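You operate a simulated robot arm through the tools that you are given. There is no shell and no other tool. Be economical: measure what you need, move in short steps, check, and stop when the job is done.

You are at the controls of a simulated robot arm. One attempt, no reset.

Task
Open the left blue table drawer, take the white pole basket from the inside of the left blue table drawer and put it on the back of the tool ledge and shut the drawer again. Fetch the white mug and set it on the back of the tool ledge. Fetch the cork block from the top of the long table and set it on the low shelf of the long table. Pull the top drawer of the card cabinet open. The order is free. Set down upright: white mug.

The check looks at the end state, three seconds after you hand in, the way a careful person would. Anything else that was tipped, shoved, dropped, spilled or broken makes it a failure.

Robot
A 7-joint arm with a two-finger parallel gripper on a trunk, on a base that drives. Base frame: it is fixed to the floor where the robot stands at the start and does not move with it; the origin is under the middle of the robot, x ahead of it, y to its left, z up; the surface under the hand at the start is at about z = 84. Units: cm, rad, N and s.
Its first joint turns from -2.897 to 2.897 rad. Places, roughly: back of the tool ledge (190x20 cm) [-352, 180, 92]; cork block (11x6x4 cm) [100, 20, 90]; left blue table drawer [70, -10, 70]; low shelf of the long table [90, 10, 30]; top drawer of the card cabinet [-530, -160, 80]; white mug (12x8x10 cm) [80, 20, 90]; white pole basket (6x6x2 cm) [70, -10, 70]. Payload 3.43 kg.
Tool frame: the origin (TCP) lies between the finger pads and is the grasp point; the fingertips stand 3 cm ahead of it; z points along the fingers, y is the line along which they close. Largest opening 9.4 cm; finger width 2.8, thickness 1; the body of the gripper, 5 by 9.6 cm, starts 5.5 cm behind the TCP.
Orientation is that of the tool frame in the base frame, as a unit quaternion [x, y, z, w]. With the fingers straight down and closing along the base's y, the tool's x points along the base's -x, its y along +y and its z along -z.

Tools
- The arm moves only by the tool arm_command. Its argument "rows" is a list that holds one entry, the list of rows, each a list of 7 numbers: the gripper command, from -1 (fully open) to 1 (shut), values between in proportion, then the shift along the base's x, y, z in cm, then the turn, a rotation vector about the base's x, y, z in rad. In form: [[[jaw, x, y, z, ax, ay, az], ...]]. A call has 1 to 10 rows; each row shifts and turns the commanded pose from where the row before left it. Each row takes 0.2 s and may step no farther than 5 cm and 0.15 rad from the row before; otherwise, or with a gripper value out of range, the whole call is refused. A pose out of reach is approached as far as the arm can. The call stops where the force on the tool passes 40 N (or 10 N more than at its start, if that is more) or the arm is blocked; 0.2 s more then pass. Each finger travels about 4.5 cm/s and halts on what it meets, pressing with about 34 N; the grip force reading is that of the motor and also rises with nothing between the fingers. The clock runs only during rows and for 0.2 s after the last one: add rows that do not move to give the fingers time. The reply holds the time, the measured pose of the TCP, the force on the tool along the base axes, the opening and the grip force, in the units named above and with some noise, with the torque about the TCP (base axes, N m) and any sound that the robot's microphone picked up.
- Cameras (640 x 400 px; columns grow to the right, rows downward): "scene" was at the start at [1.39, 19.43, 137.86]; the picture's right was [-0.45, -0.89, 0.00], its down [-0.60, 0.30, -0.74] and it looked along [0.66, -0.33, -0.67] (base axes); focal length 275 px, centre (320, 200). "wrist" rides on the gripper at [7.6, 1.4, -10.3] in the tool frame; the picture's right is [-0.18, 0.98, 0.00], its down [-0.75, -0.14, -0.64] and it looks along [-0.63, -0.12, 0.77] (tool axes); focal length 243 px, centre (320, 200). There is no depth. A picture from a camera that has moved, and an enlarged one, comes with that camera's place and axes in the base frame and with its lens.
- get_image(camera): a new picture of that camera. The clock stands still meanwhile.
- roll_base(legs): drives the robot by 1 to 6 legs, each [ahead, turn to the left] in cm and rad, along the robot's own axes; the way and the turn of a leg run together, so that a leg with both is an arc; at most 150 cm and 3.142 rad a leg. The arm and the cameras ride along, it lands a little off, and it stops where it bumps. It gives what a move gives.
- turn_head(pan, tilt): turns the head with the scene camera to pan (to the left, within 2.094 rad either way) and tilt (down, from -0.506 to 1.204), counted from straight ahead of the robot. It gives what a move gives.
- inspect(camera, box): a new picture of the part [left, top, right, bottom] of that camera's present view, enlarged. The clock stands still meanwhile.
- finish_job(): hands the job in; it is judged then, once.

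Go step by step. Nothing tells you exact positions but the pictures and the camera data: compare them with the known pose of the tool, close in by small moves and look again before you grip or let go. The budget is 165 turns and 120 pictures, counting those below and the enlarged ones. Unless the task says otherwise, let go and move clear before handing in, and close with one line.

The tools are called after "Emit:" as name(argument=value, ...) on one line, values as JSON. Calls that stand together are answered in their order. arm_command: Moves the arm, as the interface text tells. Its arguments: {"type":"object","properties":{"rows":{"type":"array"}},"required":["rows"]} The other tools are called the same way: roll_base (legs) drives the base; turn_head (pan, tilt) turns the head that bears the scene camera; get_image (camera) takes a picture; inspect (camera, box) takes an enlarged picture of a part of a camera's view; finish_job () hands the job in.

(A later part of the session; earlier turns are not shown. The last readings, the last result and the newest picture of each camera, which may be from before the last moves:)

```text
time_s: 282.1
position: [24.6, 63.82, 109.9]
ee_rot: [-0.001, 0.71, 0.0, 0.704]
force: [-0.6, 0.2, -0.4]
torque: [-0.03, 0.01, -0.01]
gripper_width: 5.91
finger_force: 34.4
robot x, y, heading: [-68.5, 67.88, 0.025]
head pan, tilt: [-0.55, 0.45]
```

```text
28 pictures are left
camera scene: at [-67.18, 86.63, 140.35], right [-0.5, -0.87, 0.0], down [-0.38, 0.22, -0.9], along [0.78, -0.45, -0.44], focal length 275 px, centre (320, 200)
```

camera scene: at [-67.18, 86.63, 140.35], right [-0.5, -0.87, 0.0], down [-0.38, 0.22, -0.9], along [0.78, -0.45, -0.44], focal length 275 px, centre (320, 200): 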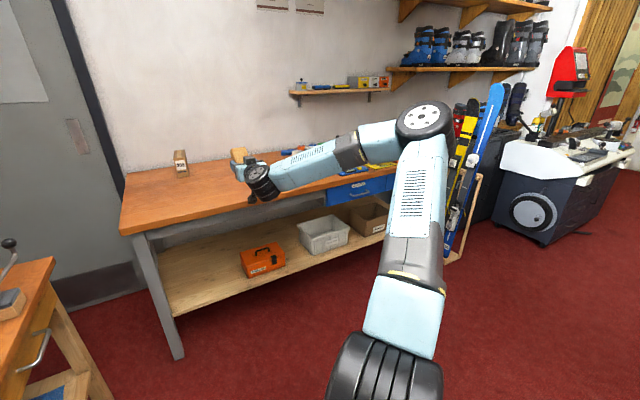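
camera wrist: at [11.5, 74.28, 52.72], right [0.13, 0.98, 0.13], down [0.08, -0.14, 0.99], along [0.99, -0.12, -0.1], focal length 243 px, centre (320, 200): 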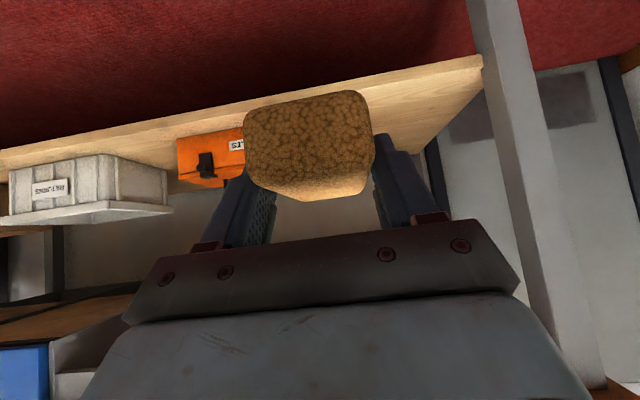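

The elbow rose some. Repeating the cycle.

Emit:
arm_command(rows=[[[1, 4.5, 0, 0, 0, 0, 0], [1, 4.5, 0, 0, 0, 0, 0], [1, 4.5, 0, 0, 0, 0, 0], [1, 4.5, 0, 0, 0, 0, 0], [1, 4.5, 0, 0, 0, 0, 0], [1, 4.5, 0, 0, 0, 0, 0], [1, 4.5, 0, 0, 0, 0, 0], [1, 4, 0, 0, 0, 0, 0]]])

Emit:
arm_command(rows=[[[1, 0, 0, 0, -0.15, 0, 0], [1, 0, 0, 0, -0.15, 0, 0], [1, 0, 0, 0, -0.15, 0, 0], [1, 0, 0, 0, -0.15, 0, 0], [1, 0, 0, 0, -0.15, 0, 0], [1, 0, 0, 0, -0.15, 0, 0], [1, 0, 0, 0, -0.15, 0, 0], [1, 0, 0, 0, -0.15, 0, 0], [1, 0, 0, 0, -0.15, 0, 0], [1, 0, 0, 0, -0.15, 0, 0]]])

Emit:
arm_command(rows=[[[1, -4.5, 0, 0, 0, 0, 0], [1, -4.5, 0, 0, 0, 0, 0], [1, -4.5, 0, 0, 0, 0, 0], [1, -4.5, 0, 0, 0, 0, 0], [1, -4.5, 0, 0, 0, 0, 0], [1, -4.5, 0, 0, 0, 0, 0], [1, -4.5, 0, 0, 0, 0, 0], [1, -4, 0, 0, 0, 0, 0]]])

Emit:
arm_command(rows=[[[1, 0, 0, 0, 0.15, 0, 0], [1, 0, 0, 0, 0.15, 0, 0], [1, 0, 0, 0, 0.15, 0, 0], [1, 0, 0, 0, 0.15, 0, 0], [1, 0, 0, 0, 0.15, 0, 0], [1, 0, 0, 0, 0.15, 0, 0], [1, 0, 0, 0, 0.15, 0, 0], [1, 0, 0, 0, 0.15, 0, 0], [1, 0, 0, 0, 0.15, 0, 0], [1, 0, 0, 0, 0.15, 0, 0]]])

Emit:
get_image(camera="scene")

```text
time_s: 283.9
position: [60.2, 63.93, 110.11]
ee_rot: [-0.001, 0.71, 0.001, 0.704]
force: [-1.2, -1.6, -0.2]
torque: [0.01, 0.1, 0.13]
gripper_width: 5.92
finger_force: 33.9
robot x, y, heading: [-68.27, 67.58, 0.026]
head pan, tilt: [-0.55, 0.45]
```

```text
time_s: 286.1
position: [60.1, 63.9, 109.81]
ee_rot: [-0.481, 0.52, -0.483, 0.514]
force: [0.3, -0.6, 0.4]
torque: [0.03, 0.04, 0.0]
gripper_width: 5.94
finger_force: 33.8
robot x, y, heading: [-68.37, 68.26, 0.024]
head pan, tilt: [-0.55, 0.45]
```

```text
time_s: 287.9
position: [24.81, 63.82, 109.93]
ee_rot: [-0.48, 0.52, -0.483, 0.516]
force: [0.3, 0.2, -0.6]
torque: [0.01, 0.01, 0.01]
gripper_width: 5.91
finger_force: 33.9
robot x, y, heading: [-68.53, 68.13, 0.027]
head pan, tilt: [-0.55, 0.45]
```

```text
time_s: 290.1
position: [24.7, 63.88, 109.9]
ee_rot: [0.001, 0.711, 0.001, 0.704]
force: [0.0, -1.1, -1.0]
torque: [0.03, 0.02, -0.02]
gripper_width: 5.91
finger_force: 33.7
robot x, y, heading: [-68.6, 67.98, 0.021]
head pan, tilt: [-0.55, 0.45]
```

```text
27 pictures are left
camera scene: at [-67.19, 86.64, 140.36], right [-0.5, -0.87, 0.0], down [-0.38, 0.22, -0.9], along [0.78, -0.45, -0.44], focal length 275 px, centre (320, 200)
```

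scene: 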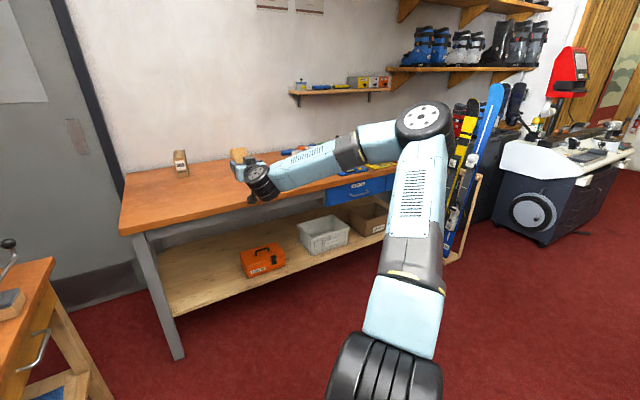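

The IK posture depends only on branch, so I'll go back to the close, tool-down pose where the branch flipped and see which posture results.

Emit:
arm_command(rows=[[[1, -4, 0, 1, 0, 0.15, 0], [1, -4, 0, 1, 0, 0.15, 0], [1, -4, 0, 1, 0, 0.15, 0], [1, -4, 0, 1, 0, 0.15, 0], [1, -4, 0, 1, 0, 0.15, 0], [1, -4, 0, 1, 0, 0.15, 0], [1, -4, 0, 1, 0, 0.15, 0], [1, -4, 0, 1, 0, 0.15, 0], [1, -4, 0, 1, 0, 0.15, 0], [1, -3, 0, 0, 0, 0.15, 0]]])

Emit:
arm_command(rows=[[[1, -4, 0, 1, 0, 0.06, 0], [1, -4, 0, 1, 0, 0, 0], [1, -4, 0, 1, 0, 0, 0], [1, -4, 0, 1, 0, 0, 0]]])

Emit:
get_image(camera="scene")

```text
time_s: 292.3
position: [-14.59, 63.85, 118.85]
ee_rot: [0.001, 1.0, 0.001, 0.03]
force: [-0.2, -0.3, -0.6]
torque: [0.0, -0.02, -0.01]
gripper_width: 5.91
finger_force: 34.0
robot x, y, heading: [-68.56, 67.85, 0.026]
head pan, tilt: [-0.55, 0.45]
```

```text
time_s: 293.3
position: [-30.07, 63.69, 122.66]
ee_rot: [0.001, 1.0, 0.002, 0.002]
force: [-1.7, -3.2, -0.8]
torque: [0.19, -0.1, 0.0]
gripper_width: 5.92
finger_force: 33.7
out of reach, approached as far as the arm can: row 4
robot x, y, heading: [-68.57, 67.77, 0.023]
head pan, tilt: [-0.55, 0.45]
```

```text
26 pictures are left
camera scene: at [-67.24, 86.47, 140.38], right [-0.5, -0.87, 0.0], down [-0.38, 0.22, -0.9], along [0.78, -0.45, -0.44], focal length 275 px, centre (320, 200)
```

scene: 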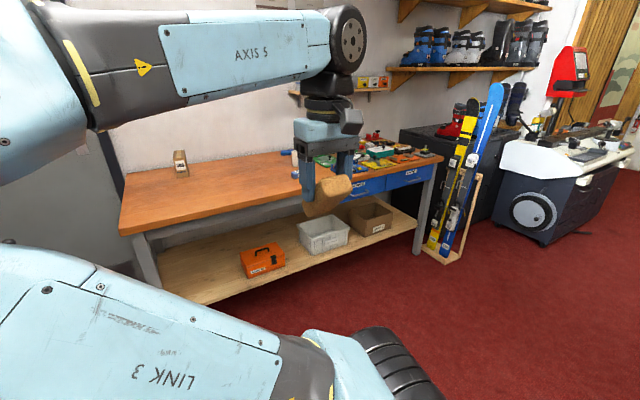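

Emit:
arm_command(rows=[[[1, 4, 0, -1, 0, 0, 0], [1, 4, 0, -1, 0, 0, 0], [1, 4, 0, -1, 0, 0, 0], [1, 4, 0, -1, 0, 0, 0], [1, 4, 0, -1, 0, 0, 0], [1, 4, 0, -1, 0, 0, 0], [1, 4, 0, -2, 0, 0, 0], [1, 4, 0, -2, 0, 0, 0], [1, 4, 0, -2, 0, 0, 0], [1, 3, 0, -2, 0, 0, 0]]])

Emit:
get_image(camera="scene")

```text
time_s: 295.5
position: [9.28, 63.87, 108.6]
ee_rot: [0.0, 1.0, 0.001, 0.001]
force: [0.4, 0.4, -0.7]
torque: [-0.01, 0.0, 0.0]
gripper_width: 5.92
finger_force: 33.8
robot x, y, heading: [-68.81, 67.98, 0.023]
head pan, tilt: [-0.55, 0.45]
```

```text
25 pictures are left
camera scene: at [-67.25, 86.64, 140.35], right [-0.5, -0.87, 0.0], down [-0.38, 0.22, -0.9], along [0.78, -0.45, -0.44], focal length 275 px, centre (320, 200)
```

scene: 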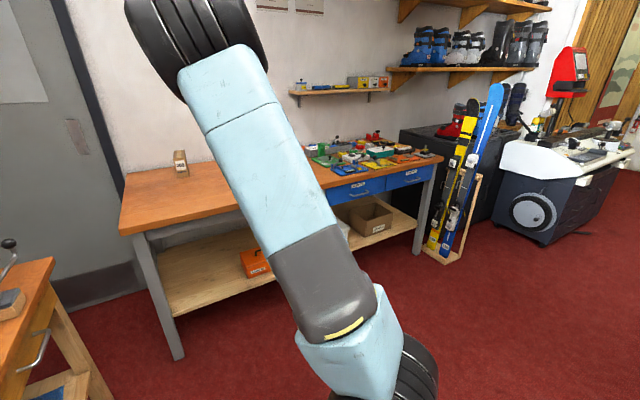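

The elbow is now up. Pitching to 45° and lowering again.

Emit:
arm_command(rows=[[[1, 0, 0.5, -2, 0, -0.13, 0], [1, 0, 0.5, -2, 0, -0.13, 0], [1, 0, 0.5, -2, 0, -0.13, 0], [1, 0, 0.5, -3, 0, -0.13, 0], [1, 0, 0.5, -3, 0, -0.13, 0], [1, 0, 0.5, -3, 0, -0.133, 0], [1, 0, 0, -4.5, 0, 0, 0], [1, 0, 0, -4.5, 0, 0, 0], [1, 0, 0, -4.5, 0, 0, 0], [1, 0, 0, -4.5, 0, 0, 0]]])

Emit:
arm_command(rows=[[[1, 0, 0, -4.5, 0, 0, 0], [1, 0, 0, -4.5, 0, 0, 0], [1, 0, 0, -4.5, 0, 0, 0], [1, 0, 0, -4.5, 0, 0, 0], [1, 0, 0, -4.5, 0, 0, 0], [1, 0, 0, -4, 0, 0, 0], [1, 0, 0, -4, 0, 0, 0], [1, 0, 0, -4, 0, 0, 0]]])

Emit:
get_image(camera="scene")

```text
time_s: 297.7
position: [8.97, 66.84, 75.58]
ee_rot: [0.0, 0.923, 0.001, 0.384]
force: [0.0, 0.6, 0.4]
torque: [0.0, 0.03, -0.01]
gripper_width: 5.91
finger_force: 34.2
robot x, y, heading: [-68.46, 67.99, 0.027]
head pan, tilt: [-0.55, 0.45]
```

```text
time_s: 299.5
position: [9.02, 66.9, 41.0]
ee_rot: [0.0, 0.923, 0.001, 0.384]
force: [-0.2, -0.4, -0.6]
torque: [0.01, 0.04, 0.02]
gripper_width: 5.92
finger_force: 34.0
robot x, y, heading: [-68.48, 67.8, 0.025]
head pan, tilt: [-0.55, 0.45]
```

```text
24 pictures are left
camera scene: at [-67.19, 86.63, 140.36], right [-0.5, -0.87, 0.0], down [-0.38, 0.22, -0.9], along [0.78, -0.45, -0.44], focal length 275 px, centre (320, 200)
```

scene: 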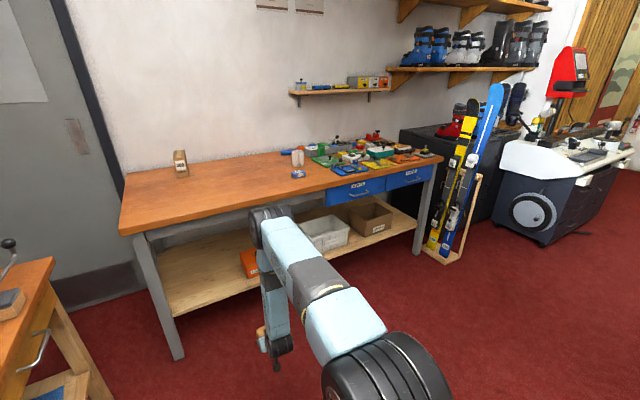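

It reaches low now. I'll extend the hand further out so the forearm slopes clear of the table edge.

Emit:
arm_command(rows=[[[1, 4, 0, 0, 0, 0, 0], [1, 4, 0, 0, 0, 0, 0], [1, 4, 0, 0, 0, 0, 0], [1, 4, 0, 0, 0, 0, 0], [1, 2, 0, 0, 0, 0, 0], [1, 0, 0, 0, 0, 0, 0]]])

Emit:
get_image(camera="scene")

```text
time_s: 300.9
position: [27.25, 66.94, 41.1]
ee_rot: [0.0, 0.924, 0.001, 0.383]
force: [0.9, -0.8, -0.5]
torque: [-0.03, -0.02, -0.03]
gripper_width: 5.93
finger_force: 33.7
robot x, y, heading: [-68.51, 68.1, 0.025]
head pan, tilt: [-0.55, 0.45]
```

```text
23 pictures are left
camera scene: at [-67.16, 86.64, 140.36], right [-0.5, -0.87, 0.0], down [-0.38, 0.22, -0.9], along [0.78, -0.45, -0.44], focal length 275 px, centre (320, 200)
```

scene: 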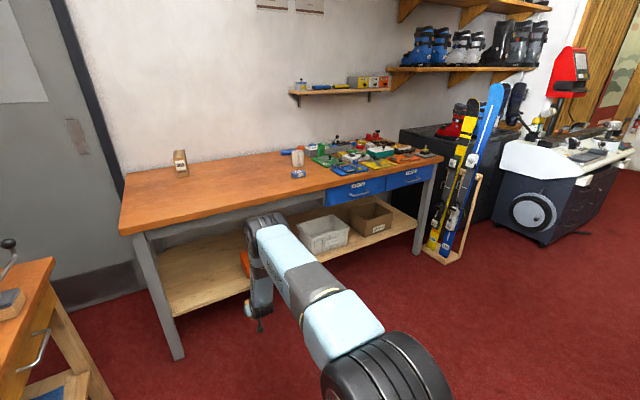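

Emit:
arm_command(rows=[[[1, 1, 3, 0, 0, 0, 0], [1, 1, 3, 0, 0, 0, 0], [1, 1, 3, 0, 0, 0, 0], [1, 1, 2, 0, 0, 0, 0], [1, 0, 0, 0, 0, 0, 0]]])

Emit:
roll_base(legs=[[16, 0]])

Emit:
get_image(camera="wrist")

Emit:
get_image(camera="scene")

```text
time_s: 302.1
position: [31.18, 78.03, 40.93]
ee_rot: [0.001, 0.924, -0.001, 0.382]
force: [0.7, 1.0, -0.7]
torque: [0.01, 0.0, 0.01]
gripper_width: 5.91
finger_force: 34.2
robot x, y, heading: [-68.33, 67.61, 0.022]
head pan, tilt: [-0.55, 0.45]
```

```text
time_s: 303.5
position: [47.08, 78.39, 40.98]
ee_rot: [-0.001, 0.924, 0.002, 0.383]
force: [-0.3, 0.4, -0.7]
torque: [0.04, -0.01, 0.02]
gripper_width: 5.93
finger_force: 33.9
robot x, y, heading: [-52.72, 67.98, 0.025]
head pan, tilt: [-0.55, 0.45]
```

```text
22 pictures are left
camera wrist: at [34.49, 79.83, 42.98], right [0.13, 0.98, 0.13], down [0.08, -0.14, 0.99], along [0.99, -0.12, -0.1], focal length 243 px, centre (320, 200)
```

wrist: 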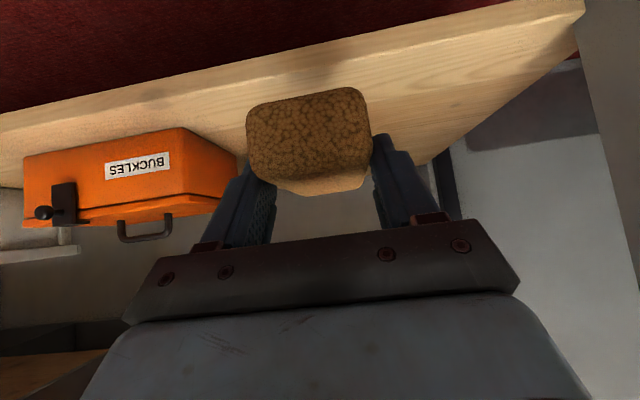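

```text
21 pictures are left
camera scene: at [-51.14, 87.02, 140.35], right [-0.5, -0.86, 0.0], down [-0.38, 0.22, -0.9], along [0.78, -0.45, -0.44], focal length 275 px, centre (320, 200)
```

scene: 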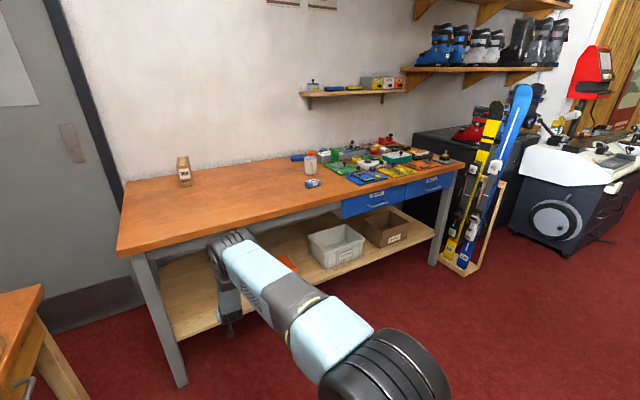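

Emit:
roll_base(legs=[[7, 0]])

Emit:
arm_command(rows=[[[1, 2, 0, 0, 0, 0, 0], [1, 2, 0, 0, 0, 0, 0], [1, 2, 0, 0, 0, 0, 0], [1, 2, 0, 0, 0, 0, 0], [1, 1, 0, 0, 0, 0, 0], [1, 0, 0, 0, 0, 0, 0]]])

Emit:
get_image(camera="scene")

```text
time_s: 304.5
position: [54.04, 78.54, 41.03]
ee_rot: [0.001, 0.924, -0.001, 0.383]
force: [-0.9, -0.6, -1.4]
torque: [0.05, 0.03, 0.02]
gripper_width: 5.93
finger_force: 33.6
robot x, y, heading: [-45.8, 68.19, 0.028]
head pan, tilt: [-0.55, 0.45]
```

```text
time_s: 305.9
position: [63.1, 78.47, 41.15]
ee_rot: [0.0, 0.924, 0.001, 0.383]
force: [-0.5, 0.0, -1.2]
torque: [-0.01, 0.0, -0.01]
gripper_width: 5.9
finger_force: 33.9
robot x, y, heading: [-45.59, 67.96, 0.022]
head pan, tilt: [-0.55, 0.45]
```

```text
20 pictures are left
camera scene: at [-44.13, 87.2, 140.35], right [-0.5, -0.86, 0.0], down [-0.38, 0.22, -0.9], along [0.78, -0.45, -0.44], focal length 275 px, centre (320, 200)
```

scene: 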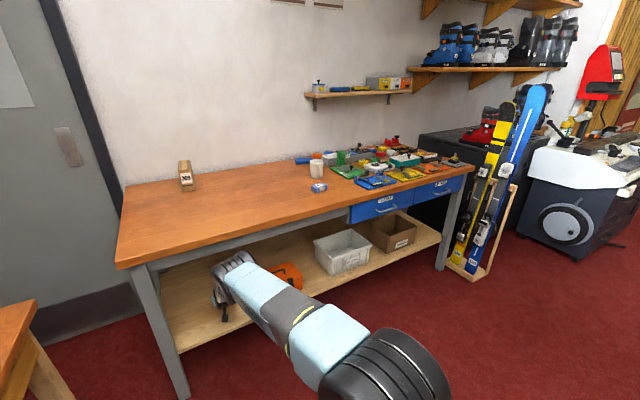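

Clear of the table edge. Lowering onto the shelf.

Emit:
arm_command(rows=[[[1, 0, 0, -2, 0, 0, 0], [1, 0, 0, -2, 0, 0, 0], [1, 0, 0, -1, 0, 0, 0], [1, 0, 0, -0.6, 0, 0, 0], [1, 0, 0, -0.4, 0, 0, 0], [1, 0, 0, -0.4, 0, 0, 0], [1, 0, 0, 0, 0, 0, 0]]])

Emit:
get_image(camera="wrist")

```text
time_s: 307.5
position: [63.02, 78.49, 34.67]
ee_rot: [0.0, 0.924, 0.001, 0.383]
force: [0.0, -0.1, -0.8]
torque: [0.02, 0.0, 0.01]
gripper_width: 5.92
finger_force: 34.1
robot x, y, heading: [-45.64, 68.27, 0.021]
head pan, tilt: [-0.55, 0.45]
```

```text
19 pictures are left
camera wrist: at [50.51, 80.02, 36.64], right [0.13, 0.98, 0.13], down [0.08, -0.14, 0.99], along [0.99, -0.12, -0.1], focal length 243 px, centre (320, 200)
```

wrist: 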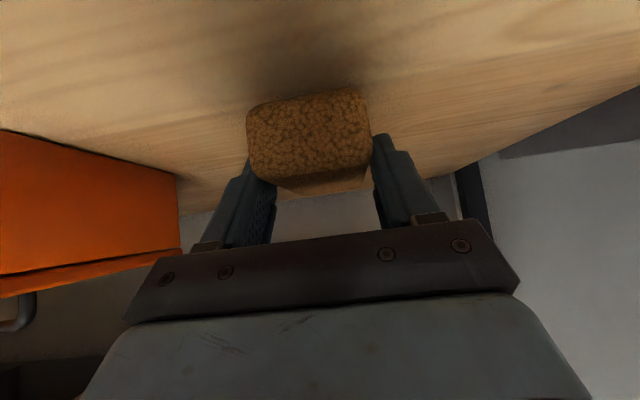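

Emit:
arm_command(rows=[[[1, 0, 0, -0.4, 0, 0, 0], [1, 0, 0, -0.4, 0, 0, 0], [1, 0, 0, -0.3, 0, 0, 0], [1, 0, 0, -0.3, 0, 0, 0], [1, 0, 0, -0.3, 0, 0, 0], [1, 0, 0, -0.3, 0, 0, 0], [1, 0, 0, 0, 0, 0, 0]]])

```text
time_s: 309.1
position: [62.86, 78.54, 32.87]
ee_rot: [0.001, 0.924, 0.001, 0.383]
force: [-0.1, 0.3, 0.2]
torque: [0.0, 0.03, 0.03]
gripper_width: 5.93
finger_force: 34.0
out of reach, approached as far as the arm can: row 5, 6
robot x, y, heading: [-45.49, 68.92, 0.022]
head pan, tilt: [-0.55, 0.45]
```

Emit:
arm_command(rows=[[[1, -2, 0, 0.5, 0, 0, 0], [1, -2, 0, 0, 0, 0, 0]]])

Emit:
roll_base(legs=[[4, 0]])

Emit:
arm_command(rows=[[[1, 0, 0, -0.4, 0, 0, 0], [1, 0, 0, -0.4, 0, 0, 0], [1, 0, 0, -0.4, 0, 0, 0], [1, 0, 0, -0.3, 0, 0, 0], [1, 0, 0, -0.3, 0, 0, 0], [1, 0, 0, 0, 0, 0, 0]]])

```text
time_s: 309.7
position: [58.8, 78.5, 33.36]
ee_rot: [0.0, 0.924, 0.001, 0.383]
force: [-0.5, -0.5, -0.2]
torque: [-0.01, 0.01, -0.01]
gripper_width: 5.92
finger_force: 33.7
robot x, y, heading: [-45.35, 68.23, 0.021]
head pan, tilt: [-0.55, 0.45]
```

```text
time_s: 310.6
position: [62.82, 78.51, 33.27]
ee_rot: [0.001, 0.924, 0.0, 0.382]
force: [-0.1, -0.1, -0.3]
torque: [0.01, 0.04, 0.02]
gripper_width: 5.94
finger_force: 34.5
robot x, y, heading: [-41.13, 68.53, 0.025]
head pan, tilt: [-0.55, 0.45]
```

```text
time_s: 312.0
position: [63.09, 78.57, 32.17]
ee_rot: [0.0, 0.922, 0.0, 0.386]
force: [10.1, -1.3, 35.5]
torque: [0.0, 0.28, 0.03]
gripper_width: 5.95
finger_force: 34.2
robot x, y, heading: [-41.57, 68.71, 0.025]
head pan, tilt: [-0.55, 0.45]
```

Touched the shelf. Releasing and withdrawing along the tool axis.

Emit:
arm_command(rows=[[[1, 0, 0, 0.2, 0, 0, 0], [0.0, 0, 0, 0, 0, 0, 0], [-0.6, 0, 0, 0, 0, 0, 0], [-0.8, 0, 0, 0, 0, 0, 0], [-0.8, -1.5, 0, 1.5, 0, 0, 0], [-0.8, -2.5, 0, 2.5, 0, 0, 0], [-0.8, -3, 0, 3, 0, 0, 0], [-0.8, -4, 0, 2, 0, 0, 0], [-0.8, -4, 0, 0, 0, 0, 0]]])

Emit:
get_image(camera="wrist")

```text
time_s: 314.0
position: [47.79, 78.57, 40.93]
ee_rot: [0.0, 0.924, -0.001, 0.383]
force: [1.2, 1.0, 0.3]
torque: [0.02, 0.0, -0.02]
gripper_width: 8.46
finger_force: 0.1
robot x, y, heading: [-41.57, 68.52, 0.025]
head pan, tilt: [-0.55, 0.45]
```

```text
18 pictures are left
camera wrist: at [35.23, 79.94, 42.9], right [0.13, 0.98, 0.13], down [0.08, -0.14, 0.99], along [0.99, -0.12, -0.1], focal length 243 px, centre (320, 200)
```

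wrist: 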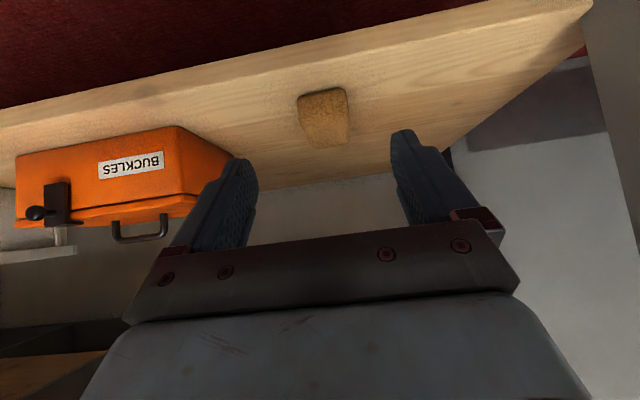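

Cork sits flat on the low shelf. Now the mug: back off, raise and point the tool down.

Emit:
roll_base(legs=[[-30, 0]])

Emit:
arm_command(rows=[[[-0.8, -1, -1, 4.5, 0, 0, 0], [-0.8, -1, -1, 4.5, 0, 0, 0], [-0.8, -1, -1, 4.5, 0, 0, 0], [-0.8, -1, -1, 4.5, 0, 0, 0], [-0.8, -1, -1, 4.5, 0, 0, 0], [-0.8, -1, -1, 4.5, 0, 0, 0], [-0.8, -1, -1, 4.5, 0, 0, 0], [-0.8, -1, -1, 4.5, 0, 0, 0], [-0.8, -1, -1, 4.5, 0, 0, 0], [-0.8, -1, -1, 4.5, 0, 0, 0]]])

Emit:
arm_command(rows=[[[-0.8, 0, 0, 4, 0, 0.13, 0], [-0.8, 0, 0, 4, 0, 0.13, 0], [-0.8, 0, 0, 4, 0, 0.13, 0], [-0.8, 0, 0, 4, 0, 0.13, 0], [-0.8, 0, 0, 4, 0, 0.13, 0], [-1, 0, 0, 2, 0, 0.135, 0], [-1, 0, 0, 0, 0, 0, 0]]])

Emit:
roll_base(legs=[[0, -0.5]])

Emit:
roll_base(legs=[[0, -0.45]])

```text
time_s: 316.0
position: [18.58, 77.67, 40.91]
ee_rot: [0.002, 0.924, 0.0, 0.383]
force: [-0.3, -0.5, -0.2]
torque: [0.02, 0.03, -0.04]
gripper_width: 8.46
finger_force: 0.1
robot x, y, heading: [-70.62, 68.28, 0.025]
head pan, tilt: [-0.55, 0.45]
```

```text
time_s: 318.2
position: [9.03, 67.83, 85.96]
ee_rot: [0.001, 0.924, 0.0, 0.382]
force: [-0.6, -0.3, -1.1]
torque: [-0.01, -0.03, 0.02]
gripper_width: 8.46
finger_force: 0.0
robot x, y, heading: [-70.47, 68.0, 0.017]
head pan, tilt: [-0.55, 0.45]
```

```text
time_s: 319.8
position: [8.88, 67.73, 107.95]
ee_rot: [0.001, 1.0, -0.001, 0.0]
force: [-0.1, 0.8, 0.7]
torque: [-0.02, 0.0, -0.02]
gripper_width: 9.38
finger_force: 0.2
robot x, y, heading: [-70.61, 68.06, 0.021]
head pan, tilt: [-0.55, 0.45]
```

```text
time_s: 321.8
position: [-0.5, 30.83, 107.73]
ee_rot: [0.241, 0.971, -0.002, 0.0]
force: [-0.5, -0.6, 0.1]
torque: [0.0, -0.03, 0.04]
gripper_width: 9.4
finger_force: 0.0
robot x, y, heading: [-69.62, 71.22, -0.465]
head pan, tilt: [-0.55, 0.45]
```

```text
time_s: 323.6
position: [-24.77, 4.83, 107.88]
ee_rot: [0.451, 0.893, 0.0, -0.001]
force: [0.1, -0.2, -0.2]
torque: [0.01, 0.01, -0.01]
gripper_width: 9.41
finger_force: 0.1
robot x, y, heading: [-66.51, 73.57, -0.911]
head pan, tilt: [-0.55, 0.45]
```

Emit:
roll_base(legs=[[72, 0]])

Emit:
roll_base(legs=[[0, 0.5]])

Emit:
roll_base(legs=[[0, 0.41], [10, 0]])

Emit:
turn_head(pan=0.0, tilt=0.6)

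Emit:
get_image(camera="scene")

```text
time_s: 327.6
position: [21.02, -50.31, 107.89]
ee_rot: [0.443, 0.897, -0.001, 0.0]
force: [-0.6, -0.6, -0.1]
torque: [-0.01, 0.0, -0.01]
gripper_width: 9.4
finger_force: 0.2
robot x, y, heading: [-22.29, 17.33, -0.888]
head pan, tilt: [-0.55, 0.45]
```

```text
time_s: 329.6
position: [48.01, -21.95, 107.96]
ee_rot: [0.211, 0.978, -0.001, -0.001]
force: [-0.1, -0.2, -0.1]
torque: [0.03, -0.01, 0.0]
gripper_width: 9.43
finger_force: 0.0
robot x, y, heading: [-23.36, 13.53, -0.4]
head pan, tilt: [-0.55, 0.45]
```

```text
time_s: 332.1
position: [66.28, 9.56, 108.1]
ee_rot: [0.006, 1.0, 0.0, 0.001]
force: [-0.9, 1.1, 0.3]
torque: [-0.06, 0.01, 0.03]
gripper_width: 9.42
finger_force: 0.2
robot x, y, heading: [-13.05, 11.24, 0.006]
head pan, tilt: [-0.55, 0.45]
```

```text
time_s: 333.0
position: [66.36, 9.6, 108.05]
ee_rot: [0.006, 1.0, -0.001, 0.001]
force: [-0.1, 0.4, 0.7]
torque: [0.02, 0.01, -0.01]
gripper_width: 9.39
finger_force: 0.1
robot x, y, heading: [-13.27, 11.34, 0.013]
head pan, tilt: [0.0, 0.6]
```

```text
17 pictures are left
camera scene: at [-10.6, 34.85, 139.0], right [0.01, -1.0, 0.0], down [-0.57, 0.0, -0.82], along [0.82, 0.01, -0.57], focal length 275 px, centre (320, 200)
```

scene: 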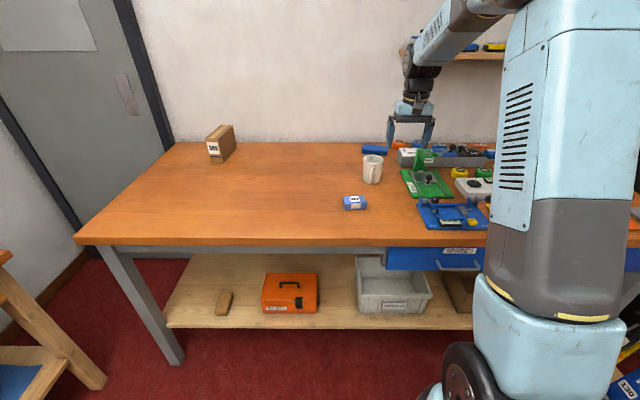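

Emit:
roll_base(legs=[[10, 0]])

Emit:
arm_command(rows=[[[-1, 0, 3.5, 0, 0, 0, 0], [-1, 0, 3, 0, 0, 0, 0], [-1, 0, 0, 0, 0, 0, 0]]])

Emit:
get_image(camera="wrist")

```text
time_s: 334.2
position: [76.07, 9.52, 108.11]
ee_rot: [0.007, 1.0, -0.001, 0.001]
force: [0.8, -0.3, -0.4]
torque: [0.01, -0.02, 0.0]
gripper_width: 9.39
finger_force: 0.0
robot x, y, heading: [-3.77, 11.37, 0.005]
head pan, tilt: [0.0, 0.6]
```

```text
time_s: 335.0
position: [76.31, 16.25, 108.21]
ee_rot: [0.007, 1.0, -0.001, 0.001]
force: [-0.1, 0.0, -0.8]
torque: [-0.01, -0.01, -0.01]
gripper_width: 9.39
finger_force: 0.0
robot x, y, heading: [-3.58, 11.39, 0.004]
head pan, tilt: [0.0, 0.6]
```

```text
16 pictures are left
camera wrist: at [68.73, 17.67, 118.59], right [0.2, 0.98, 0.0], down [0.75, -0.15, 0.64], along [0.63, -0.13, -0.77], focal length 243 px, centre (320, 200)
```

wrist: 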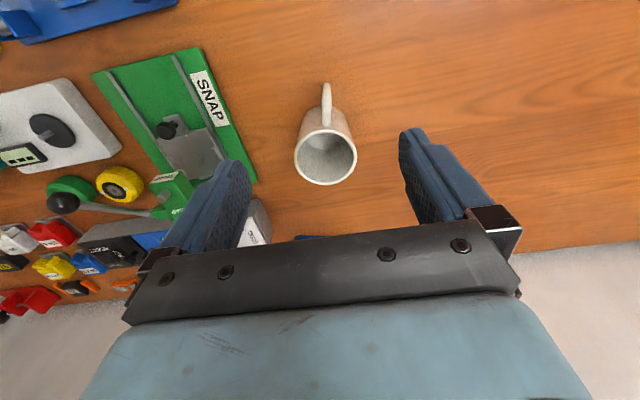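

Emit:
arm_command(rows=[[[-1, 3.2, -0.4, -2, 0, 0, 0], [-1, 3.2, -0.4, -2, 0, 0, 0], [-1, 0, 0, -4, 0, 0, 0], [-1, 0, 0, -1.5, 0, 0, 0], [-1, 0, 0, 0, 0, 0, 0]]])

Emit:
get_image(camera="wrist")

```text
time_s: 336.2
position: [82.64, 15.19, 98.67]
ee_rot: [0.006, 1.0, -0.001, 0.002]
force: [-0.8, 0.2, -0.6]
torque: [0.0, 0.0, 0.01]
gripper_width: 9.42
finger_force: 0.0
robot x, y, heading: [-3.23, 11.1, 0.009]
head pan, tilt: [0.0, 0.6]
```

```text
15 pictures are left
camera wrist: at [75.1, 16.75, 109.09], right [0.2, 0.98, 0.0], down [0.75, -0.15, 0.64], along [0.63, -0.13, -0.77], focal length 243 px, centre (320, 200)
```

wrist: 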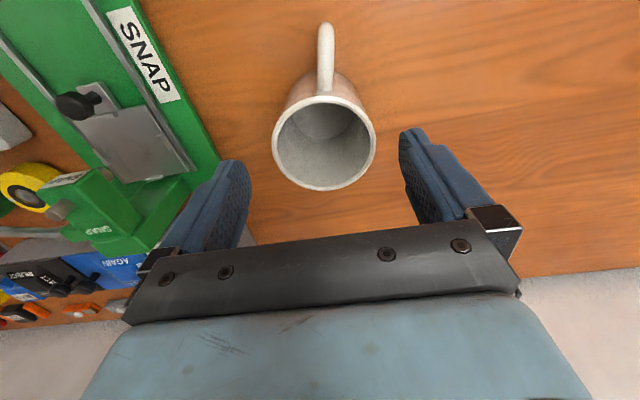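

Emit:
arm_command(rows=[[[-1, 0.2, 0.2, -3, 0, 0, 0], [-1, 0, 0, -3, 0, 0, 0], [-1, 0, 0, -2.4, 0, 0, 0], [-1, 0, 0, 0, 0, 0, 0], [1, 0, 0, 0, 0, 0, 0], [1, 0, 0, 0, 0, 0, 0], [1, 0, 0, 0, 0, 0, 0], [1, 0, 0, 0, 0, 0, 0]]])

Emit:
get_image(camera="wrist")

```text
time_s: 338.0
position: [82.79, 15.39, 90.25]
ee_rot: [0.007, 1.0, -0.001, 0.0]
force: [-0.5, 0.0, 0.4]
torque: [-0.01, -0.03, -0.01]
gripper_width: 7.85
finger_force: 34.4
robot x, y, heading: [-3.32, 11.51, 0.002]
head pan, tilt: [0.0, 0.6]
```

```text
14 pictures are left
camera wrist: at [75.23, 16.88, 100.57], right [0.2, 0.98, 0.0], down [0.75, -0.15, 0.64], along [0.63, -0.13, -0.77], focal length 243 px, centre (320, 200)
```

wrist: 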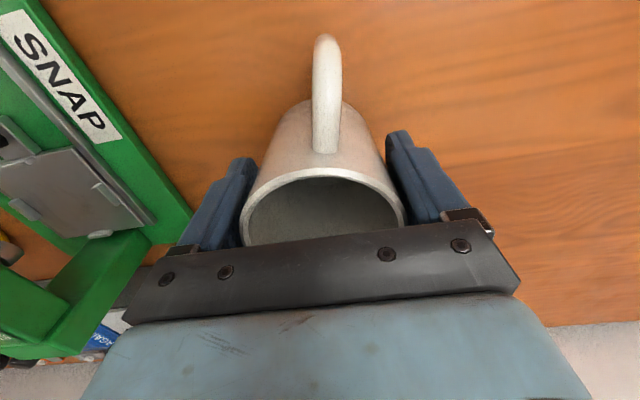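

Mug gripped at 7.85 cm. Lifting gently.

Emit:
arm_command(rows=[[[1, 0, 0, 0.5, 0, 0, 0], [1, 0, 0, 1, 0, 0, 0], [1, 0, 0, 2, 0, 0, 0], [1, 0, 0, 3, 0, 0, 0], [1, 0, 0, 3, 0, 0, 0], [1, 0, 0, 3, 0, 0, 0], [1, 0, 0, 3, 0, 0, 0], [1, 0, 0, 2.5, 0, 0, 0], [1, 0, 0, 0, 0, 0, 0]]])

Emit:
get_image(camera="scene")

```text
time_s: 340.0
position: [82.75, 15.43, 108.14]
ee_rot: [0.006, 1.0, -0.001, 0.0]
force: [0.2, 1.2, -2.6]
torque: [0.0, -0.01, 0.04]
gripper_width: 7.85
finger_force: 34.0
robot x, y, heading: [-3.37, 11.37, 0.003]
head pan, tilt: [0.0, 0.6]
```

```text
13 pictures are left
camera scene: at [-0.7, 34.93, 139.0], right [0.01, -1.0, 0.0], down [-0.57, 0.0, -0.82], along [0.82, 0.0, -0.57], focal length 275 px, centre (320, 200)
```

scene: 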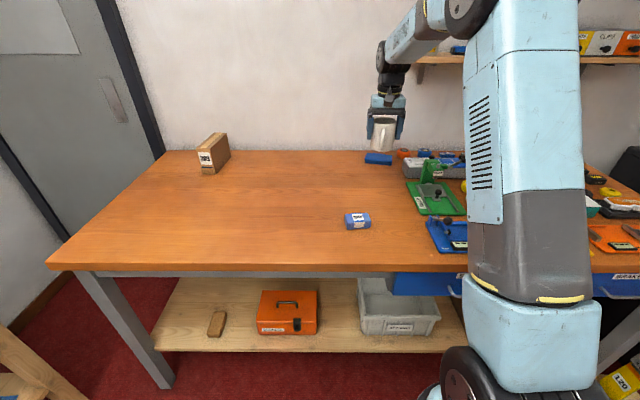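

Emit:
arm_command(rows=[[[1, -3, 0, 1, 0, 0, 0], [1, -3, 0, 1, 0, 0, 0], [1, -3, -0.5, 1, 0, 0, 0], [1, -3, -0.5, 1, 0, 0, 0], [1, -3, -0.5, 1, 0, 0, 0], [1, -3, -0.5, 1, 0, 0, 0], [1, -3, -0.5, 1, 0, 0, 0], [1, -2, -0.5, 1, 0, 0, 0]]])

Emit:
roll_base(legs=[[-68, 0], [0, 0.5], [0, 0.5]])

Emit:
roll_base(legs=[[0, 0.5], [0, 0.5]])

Emit:
roll_base(legs=[[0, 0.5]])

```text
time_s: 341.8
position: [59.79, 12.45, 116.24]
ee_rot: [0.007, 1.0, -0.001, -0.001]
force: [-0.2, 0.4, -3.3]
torque: [-0.03, 0.03, -0.01]
gripper_width: 7.86
finger_force: 34.0
robot x, y, heading: [-3.85, 11.33, 0.002]
head pan, tilt: [0.0, 0.6]
```

```text
time_s: 349.1
position: [-36.53, 64.28, 116.23]
ee_rot: [-0.463, 0.886, 0.0, 0.001]
force: [1.1, 0.3, -3.0]
torque: [0.06, 0.07, 0.01]
gripper_width: 7.81
finger_force: 34.0
robot x, y, heading: [-65.69, 7.73, 0.99]
head pan, tilt: [0.0, 0.6]
stopped in leg 3: the robot was blocked; the commanded pose is now the measured one
```

```text
time_s: 353.1
position: [-95.97, 63.76, 116.3]
ee_rot: [0.822, -0.57, 0.0, -0.002]
force: [1.1, -0.2, -3.1]
torque: [0.02, 0.03, 0.01]
gripper_width: 7.85
finger_force: 34.0
robot x, y, heading: [-59.45, 10.24, 1.977]
head pan, tilt: [0.0, 0.6]
stopped in leg 2: the robot was blocked; the commanded pose is now the measured one
```

```text
time_s: 355.0
position: [-117.01, 40.02, 116.34]
ee_rot: [0.937, -0.35, -0.001, -0.001]
force: [0.6, -0.2, -3.5]
torque: [-0.05, 0.0, 0.0]
gripper_width: 7.85
finger_force: 33.6
robot x, y, heading: [-57.49, 12.6, 2.467]
head pan, tilt: [0.0, 0.6]
```

Emit:
roll_base(legs=[[0, 0.27], [140, 0], [12, 0]])

Emit:
roll_base(legs=[[0, 0.4]])

```text
time_s: 363.9
position: [-260.98, 84.62, 116.42]
ee_rot: [0.974, -0.228, 0.0, -0.001]
force: [0.1, -0.9, -3.3]
torque: [0.03, 0.0, 0.01]
gripper_width: 7.82
finger_force: 34.0
robot x, y, heading: [-196.87, 72.98, 2.724]
head pan, tilt: [0.0, 0.6]
```

```text
time_s: 365.7
position: [-260.24, 57.99, 116.32]
ee_rot: [1.0, -0.025, 0.0, -0.002]
force: [-0.2, -0.4, -2.0]
torque: [-0.01, -0.01, 0.02]
gripper_width: 7.83
finger_force: 34.3
robot x, y, heading: [-196.53, 75.62, 3.128]
head pan, tilt: [0.0, 0.6]
```

Emit:
roll_base(legs=[[145, 0], [50, 0]])

Emit:
arm_command(rows=[[[1, 2, 0, 2, 0, 0, 0], [1, 2, 0, 2, 0, 0, 0], [1, 2, 0, 1.5, 0, 0, 0], [1, 0, 0, 0, 0, 0, 0]]])

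Emit:
roll_base(legs=[[0, -0.55]])

Emit:
roll_base(legs=[[0, -0.5]])

Emit:
roll_base(legs=[[0, -0.51]])

Emit:
get_image(camera="scene")

```text
time_s: 375.6
position: [-457.19, 64.52, 116.56]
ee_rot: [0.999, -0.035, -0.001, -0.001]
force: [-0.1, 0.2, -3.4]
torque: [0.0, -0.01, 0.03]
gripper_width: 7.77
finger_force: 34.1
robot x, y, heading: [-393.17, 80.92, 3.102]
head pan, tilt: [0.0, 0.6]
```

```text
time_s: 376.6
position: [-451.3, 64.5, 121.98]
ee_rot: [0.999, -0.036, 0.0, -0.001]
force: [-0.7, 0.0, -2.9]
torque: [0.01, 0.0, 0.0]
gripper_width: 7.81
finger_force: 34.4
robot x, y, heading: [-393.77, 81.15, 3.108]
head pan, tilt: [0.0, 0.6]
```

```text
time_s: 378.8
position: [-451.22, 97.51, 122.17]
ee_rot: [0.951, -0.308, 0.0, -0.001]
force: [-0.1, -0.4, -2.6]
torque: [-0.02, 0.01, 0.01]
gripper_width: 7.81
finger_force: 33.8
robot x, y, heading: [-395.06, 78.01, 2.548]
head pan, tilt: [0.0, 0.6]
```

```text
time_s: 380.7
position: [-435.02, 122.12, 122.16]
ee_rot: [0.846, -0.533, 0.0, -0.001]
force: [-0.2, 0.0, -2.7]
torque: [0.01, 0.0, 0.03]
gripper_width: 7.78
finger_force: 34.3
robot x, y, heading: [-397.77, 76.62, 2.056]
head pan, tilt: [0.0, 0.6]
```

```text
time_s: 382.7
position: [-408.61, 134.31, 122.32]
ee_rot: [-0.687, 0.727, 0.0, 0.001]
force: [-0.2, -0.5, -2.5]
torque: [0.02, 0.03, -0.01]
gripper_width: 7.82
finger_force: 34.0
robot x, y, heading: [-400.8, 76.89, 1.557]
head pan, tilt: [0.0, 0.6]
```

```text
12 pictures are left
camera scene: at [-424.79, 80.13, 139.0], right [1.0, -0.01, 0.0], down [-0.01, -0.57, -0.82], along [0.01, 0.82, -0.57], focal length 275 px, centre (320, 200)
```

scene: 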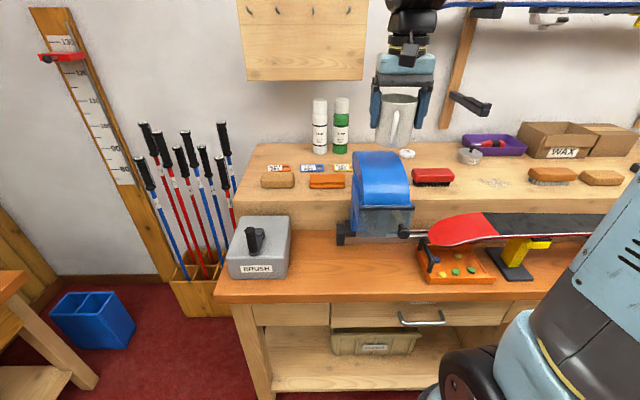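

Mug upright in hand. The free spot between the green bottle (x −415) and the basket (x −389.5) is at about (−400.5,177.5). Moving forward and extending.

Emit:
roll_base(legs=[[7, 0]])

Emit:
arm_command(rows=[[[1, 1, 4, 0, 0, 0, 0], [1, 1, 4, 0, 0, 0, 0], [1, 1, 4, 0, 0, 0, 0], [1, 1, 4, 0, 0, 0, 0], [1, 1, 4, 0, 0, 0, 0], [1, 1, 4, -1, 0, 0, 0], [1, 1, 4, -2, 0, 0, 0], [1, 0.5, 4, -2, 0, 0, 0], [1, 0.5, 4, -2, 0, 0, 0], [1, 0, 0, 0, 0, 0, 0]]])

Emit:
get_image(camera="scene")

Emit:
get_image(camera="wrist")

```text
time_s: 383.7
position: [-408.5, 141.32, 122.24]
ee_rot: [-0.686, 0.727, 0.0, 0.001]
force: [0.5, 1.0, -3.0]
torque: [-0.03, 0.02, 0.03]
gripper_width: 7.82
finger_force: 34.4
robot x, y, heading: [-401.0, 83.98, 1.558]
head pan, tilt: [0.0, 0.6]
```

```text
time_s: 385.9
position: [-400.37, 177.59, 115.28]
ee_rot: [-0.687, 0.727, -0.002, 0.001]
force: [0.0, -0.9, -2.3]
torque: [0.01, -0.03, -0.01]
gripper_width: 7.8
finger_force: 34.2
robot x, y, heading: [-401.44, 83.82, 1.553]
head pan, tilt: [0.0, 0.6]
```

```text
11 pictures are left
camera scene: at [-424.69, 87.07, 139.0], right [1.0, -0.01, 0.0], down [-0.01, -0.57, -0.82], along [0.01, 0.82, -0.57], focal length 275 px, centre (320, 200)
```

scene: 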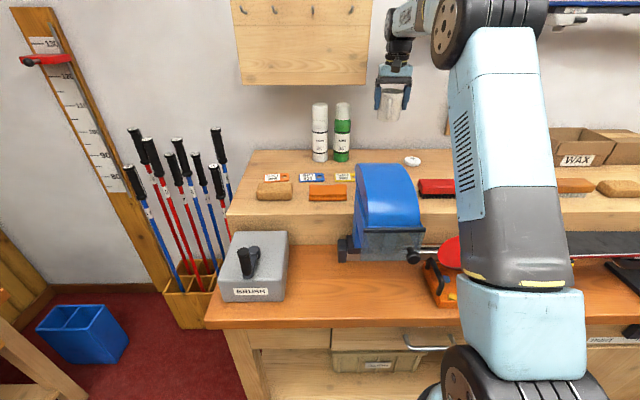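

```text
10 pictures are left
camera wrist: at [-402.31, 170.06, 125.58], right [-0.97, 0.24, 0.0], down [0.18, 0.74, 0.64], along [0.16, 0.62, -0.77], focal length 243 px, centre (320, 200)
```

wrist: 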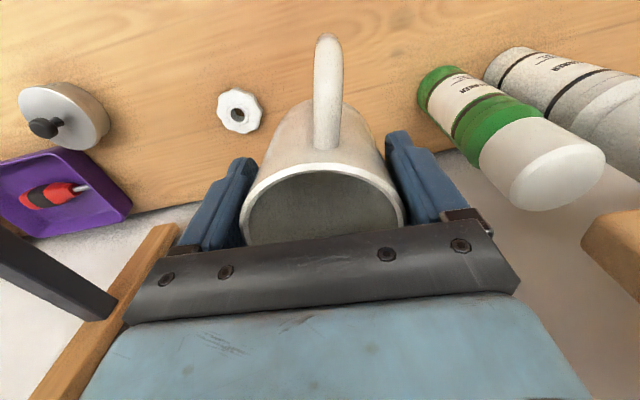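

Emit:
arm_command(rows=[[[1, -0.8, 0, -2, 0, 0, 0], [1, 0, 0, -3, 0, 0, 0], [1, 0, 0, -3, 0, 0, 0], [1, 0, 0, -3, 0, 0, 0], [1, 0, 0, -3, 0, 0, 0], [1, 0, 0, -1.5, 0, 0, 0], [1, 0, 0, -0.5, 0, 0, 0], [1, 0, 0, 0, 0, 0, 0]]])

Emit:
inspect(camera="scene", box=[320, 60, 440, 180])

```text
time_s: 387.7
position: [-401.44, 177.27, 99.3]
ee_rot: [-0.686, 0.727, -0.001, 0.002]
force: [-1.5, 0.7, -2.5]
torque: [0.03, -0.02, -0.01]
gripper_width: 7.79
finger_force: 34.1
robot x, y, heading: [-400.98, 83.71, 1.555]
head pan, tilt: [0.0, 0.6]
```

```text
3.33 times, centred on (380, 120) of scene
camera zoom: at [-424.69, 87.04, 139.0], right [1.0, -0.01, 0.0], down [-0.01, -0.57, -0.82], along [0.01, 0.82, -0.57], focal length 916 px, centre (120, 467)
```

zoom: 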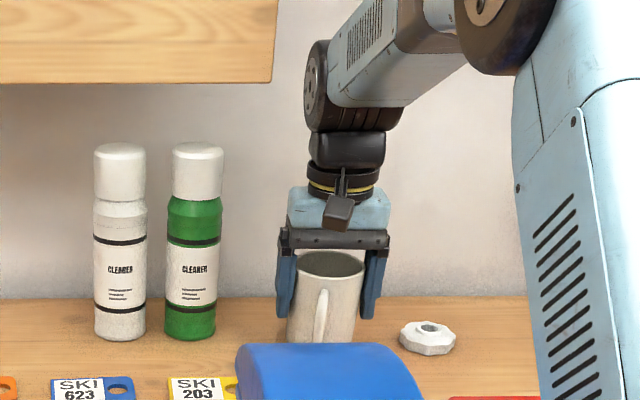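

Emit:
arm_command(rows=[[[1, 0, 0, -0.3, 0, 0, 0], [1, 0, 0, -0.3, 0, 0, 0], [1, 0, 0, -0.2, 0, 0, 0], [1, 0, 0, -0.2, 0, 0, 0], [1, 0, 0, -0.2, 0, 0, 0], [1, 0, 0, 0, 0, 0, 0]]])

```text
time_s: 389.1
position: [-401.33, 177.31, 98.34]
ee_rot: [-0.686, 0.728, 0.001, 0.003]
force: [0.2, 4.3, 22.1]
torque: [-0.24, -0.05, 0.02]
gripper_width: 7.77
finger_force: 33.5
robot x, y, heading: [-400.98, 83.72, 1.552]
head pan, tilt: [0.0, 0.6]
```

Touched down. Releasing and lifting straight up.

Emit:
arm_command(rows=[[[0.5, 0, 0, 0.1, 0, 0, 0], [-0.6, 0, 0, 0, 0, 0, 0], [-0.95, 0, 0, 0, 0, 0, 0], [-0.95, 0, 0, 0, 0, 0, 0], [-0.95, 0, 0, 1, 0, 0, 0], [-0.95, 0, 0, 2, 0, 0, 0], [-0.95, 0, 0, 3, 0, 0, 0], [-0.95, 0, 0, 4, 0, 0, 0], [-0.95, 0, -2, 4, 0, 0, 0]]])

Emit:
inspect(camera="scene", box=[320, 60, 440, 180])

```text
time_s: 391.1
position: [-401.4, 175.31, 112.02]
ee_rot: [-0.686, 0.727, -0.001, 0.002]
force: [-0.4, 0.1, -0.6]
torque: [-0.04, 0.01, 0.0]
gripper_width: 9.17
finger_force: 0.0
robot x, y, heading: [-401.26, 83.64, 1.557]
head pan, tilt: [0.0, 0.6]
```

```text
3.33 times, centred on (380, 120) of scene
camera zoom: at [-424.69, 87.08, 139.0], right [1.0, -0.01, 0.0], down [-0.01, -0.57, -0.82], along [0.01, 0.82, -0.57], focal length 916 px, centre (120, 467)
```

zoom: 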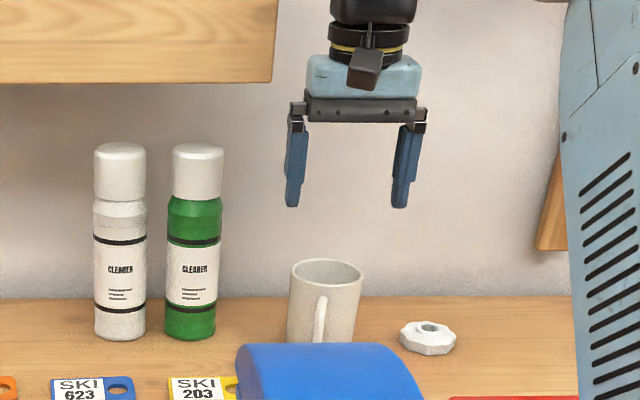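

Both items are on the ledge, mug upright. Last is the card cabinet: retract, raise and drive down the corridor at x≈−458.

Emit:
arm_command(rows=[[[-0.5, -0.5, -4, 2, 0, 0, 0], [-0.5, -0.5, -4, 2, 0, 0, 0], [-0.5, -0.5, -4, 2, 0, 0, 0], [-0.5, -0.5, -4, 2, 0, 0, 0], [-0.5, -0.5, -4, 2, 0, 0, 0], [-0.5, -0.5, -4, 0, 0, 0, 0], [-0.5, 0, -4, 0, 0, 0, 0], [-0.5, 0, -4, 0, 0, 0, 0], [-0.5, 0, -2, 0, 0, 0, 0]]])

Emit:
roll_base(legs=[[-11, 0], [0, 0.5]])

Emit:
roll_base(legs=[[0, 0.5], [0, 0.5]])

Emit:
roll_base(legs=[[0, 0.5], [0, 0.5]])

```text
time_s: 393.1
position: [-404.46, 141.09, 122.25]
ee_rot: [-0.687, 0.727, 0.0, 0.001]
force: [-0.2, 1.2, 0.6]
torque: [-0.02, 0.01, 0.02]
gripper_width: 7.05
finger_force: 0.0
robot x, y, heading: [-401.11, 83.65, 1.558]
head pan, tilt: [0.0, 0.6]
```

```text
time_s: 395.9
position: [-431.24, 121.68, 122.26]
ee_rot: [0.844, -0.537, 0.0, -0.001]
force: [-0.9, -0.1, -0.1]
torque: [-0.01, -0.01, 0.0]
gripper_width: 7.03
finger_force: 0.0
robot x, y, heading: [-398.53, 73.8, 2.06]
head pan, tilt: [0.0, 0.6]
```

```text
time_s: 400.0
position: [-456.84, 72.78, 122.27]
ee_rot: [0.997, -0.073, -0.001, -0.001]
force: [-0.8, 0.8, 0.1]
torque: [-0.05, 0.03, -0.01]
gripper_width: 7.06
finger_force: 0.1
robot x, y, heading: [-398.41, 79.69, 3.031]
head pan, tilt: [0.0, 0.6]
stopped in leg 2: the robot was blocked; the commanded pose is now the measured one
```

```text
time_s: 403.6
position: [-423.21, 26.46, 122.31]
ee_rot: [0.907, 0.421, -0.001, 0.0]
force: [-0.9, -0.7, -0.4]
torque: [0.0, -0.03, -0.04]
gripper_width: 7.06
finger_force: 0.0
robot x, y, heading: [-402.9, 83.45, -2.25]
head pan, tilt: [0.0, 0.6]
```

Emit:
roll_base(legs=[[0, 0.06], [100, 0], [0, 0.4]])

Emit:
turn_head(pan=-0.6, tilt=0.45)

Emit:
get_image(camera="scene")

```text
time_s: 410.6
position: [-453.95, -58.47, 122.33]
ee_rot: [0.787, 0.617, 0.0, 0.0]
force: [0.2, -0.2, -0.9]
torque: [-0.01, -0.03, 0.04]
gripper_width: 7.07
finger_force: 0.1
robot x, y, heading: [-463.93, 2.22, -1.792]
head pan, tilt: [0.0, 0.6]
```

```text
time_s: 411.6
position: [-453.97, -58.37, 122.41]
ee_rot: [0.788, 0.616, -0.001, 0.0]
force: [0.0, 0.1, -0.4]
torque: [0.0, 0.01, 0.01]
gripper_width: 7.06
finger_force: 0.1
robot x, y, heading: [-463.72, 1.86, -1.794]
head pan, tilt: [-0.6, 0.45]
```

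```text
7 pictures are left
camera scene: at [-446.3, -3.39, 140.35], right [-0.68, 0.73, 0.0], down [0.32, 0.3, -0.9], along [-0.66, -0.61, -0.44], focal length 275 px, centre (320, 200)
```

scene: 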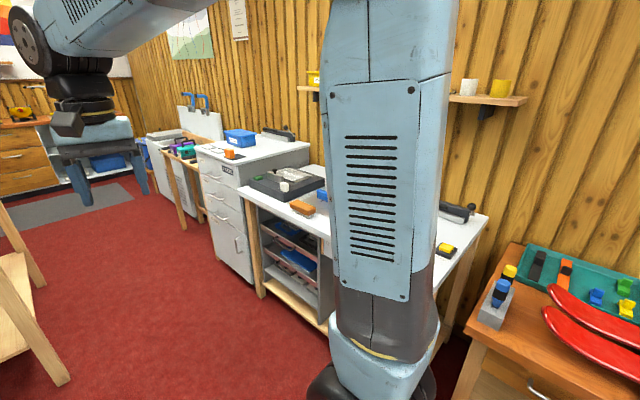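

Emit:
inspect(camera="scene", box=[185, 125, 285, 205])

```text
5.00 times, centred on (235, 165) of scene
camera zoom: at [-446.3, -3.39, 140.35], right [-0.68, 0.73, 0.0], down [0.32, 0.3, -0.9], along [-0.66, -0.61, -0.44], focal length 1374 px, centre (745, 375)
```

zoom: 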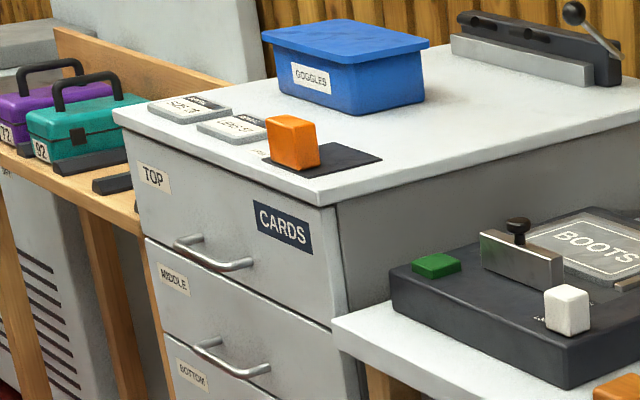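

The top drawer's bow handle is near (−517,−157.5,80), cabinet front at x≈−521. Driving to about (−448,−100), then turning toward it.

Emit:
roll_base(legs=[[0, 0.36], [95, 0]])

Emit:
roll_base(legs=[[0, -0.5]])

Emit:
roll_base(legs=[[0, -0.5]])

```text
time_s: 418.0
position: [-419.98, -147.46, 122.42]
ee_rot: [0.665, 0.746, -0.001, 0.0]
force: [-0.5, -0.6, 0.1]
torque: [-0.01, -0.01, 0.0]
gripper_width: 7.06
finger_force: 0.1
robot x, y, heading: [-450.53, -93.95, -1.43]
head pan, tilt: [-0.6, 0.45]
```

```text
time_s: 420.0
position: [-449.14, -155.27, 122.6]
ee_rot: [0.829, 0.559, -0.001, 0.001]
force: [-0.2, 0.8, -0.3]
torque: [0.02, 0.0, 0.02]
gripper_width: 7.03
finger_force: 0.1
robot x, y, heading: [-447.43, -94.75, -1.935]
head pan, tilt: [-0.6, 0.45]
```

```text
time_s: 421.9
position: [-477.79, -147.03, 122.51]
ee_rot: [0.942, 0.336, -0.002, 0.0]
force: [0.6, -0.1, 0.3]
torque: [-0.02, 0.0, 0.01]
gripper_width: 7.05
finger_force: 0.0
robot x, y, heading: [-445.29, -96.95, -2.43]
head pan, tilt: [-0.6, 0.45]
```

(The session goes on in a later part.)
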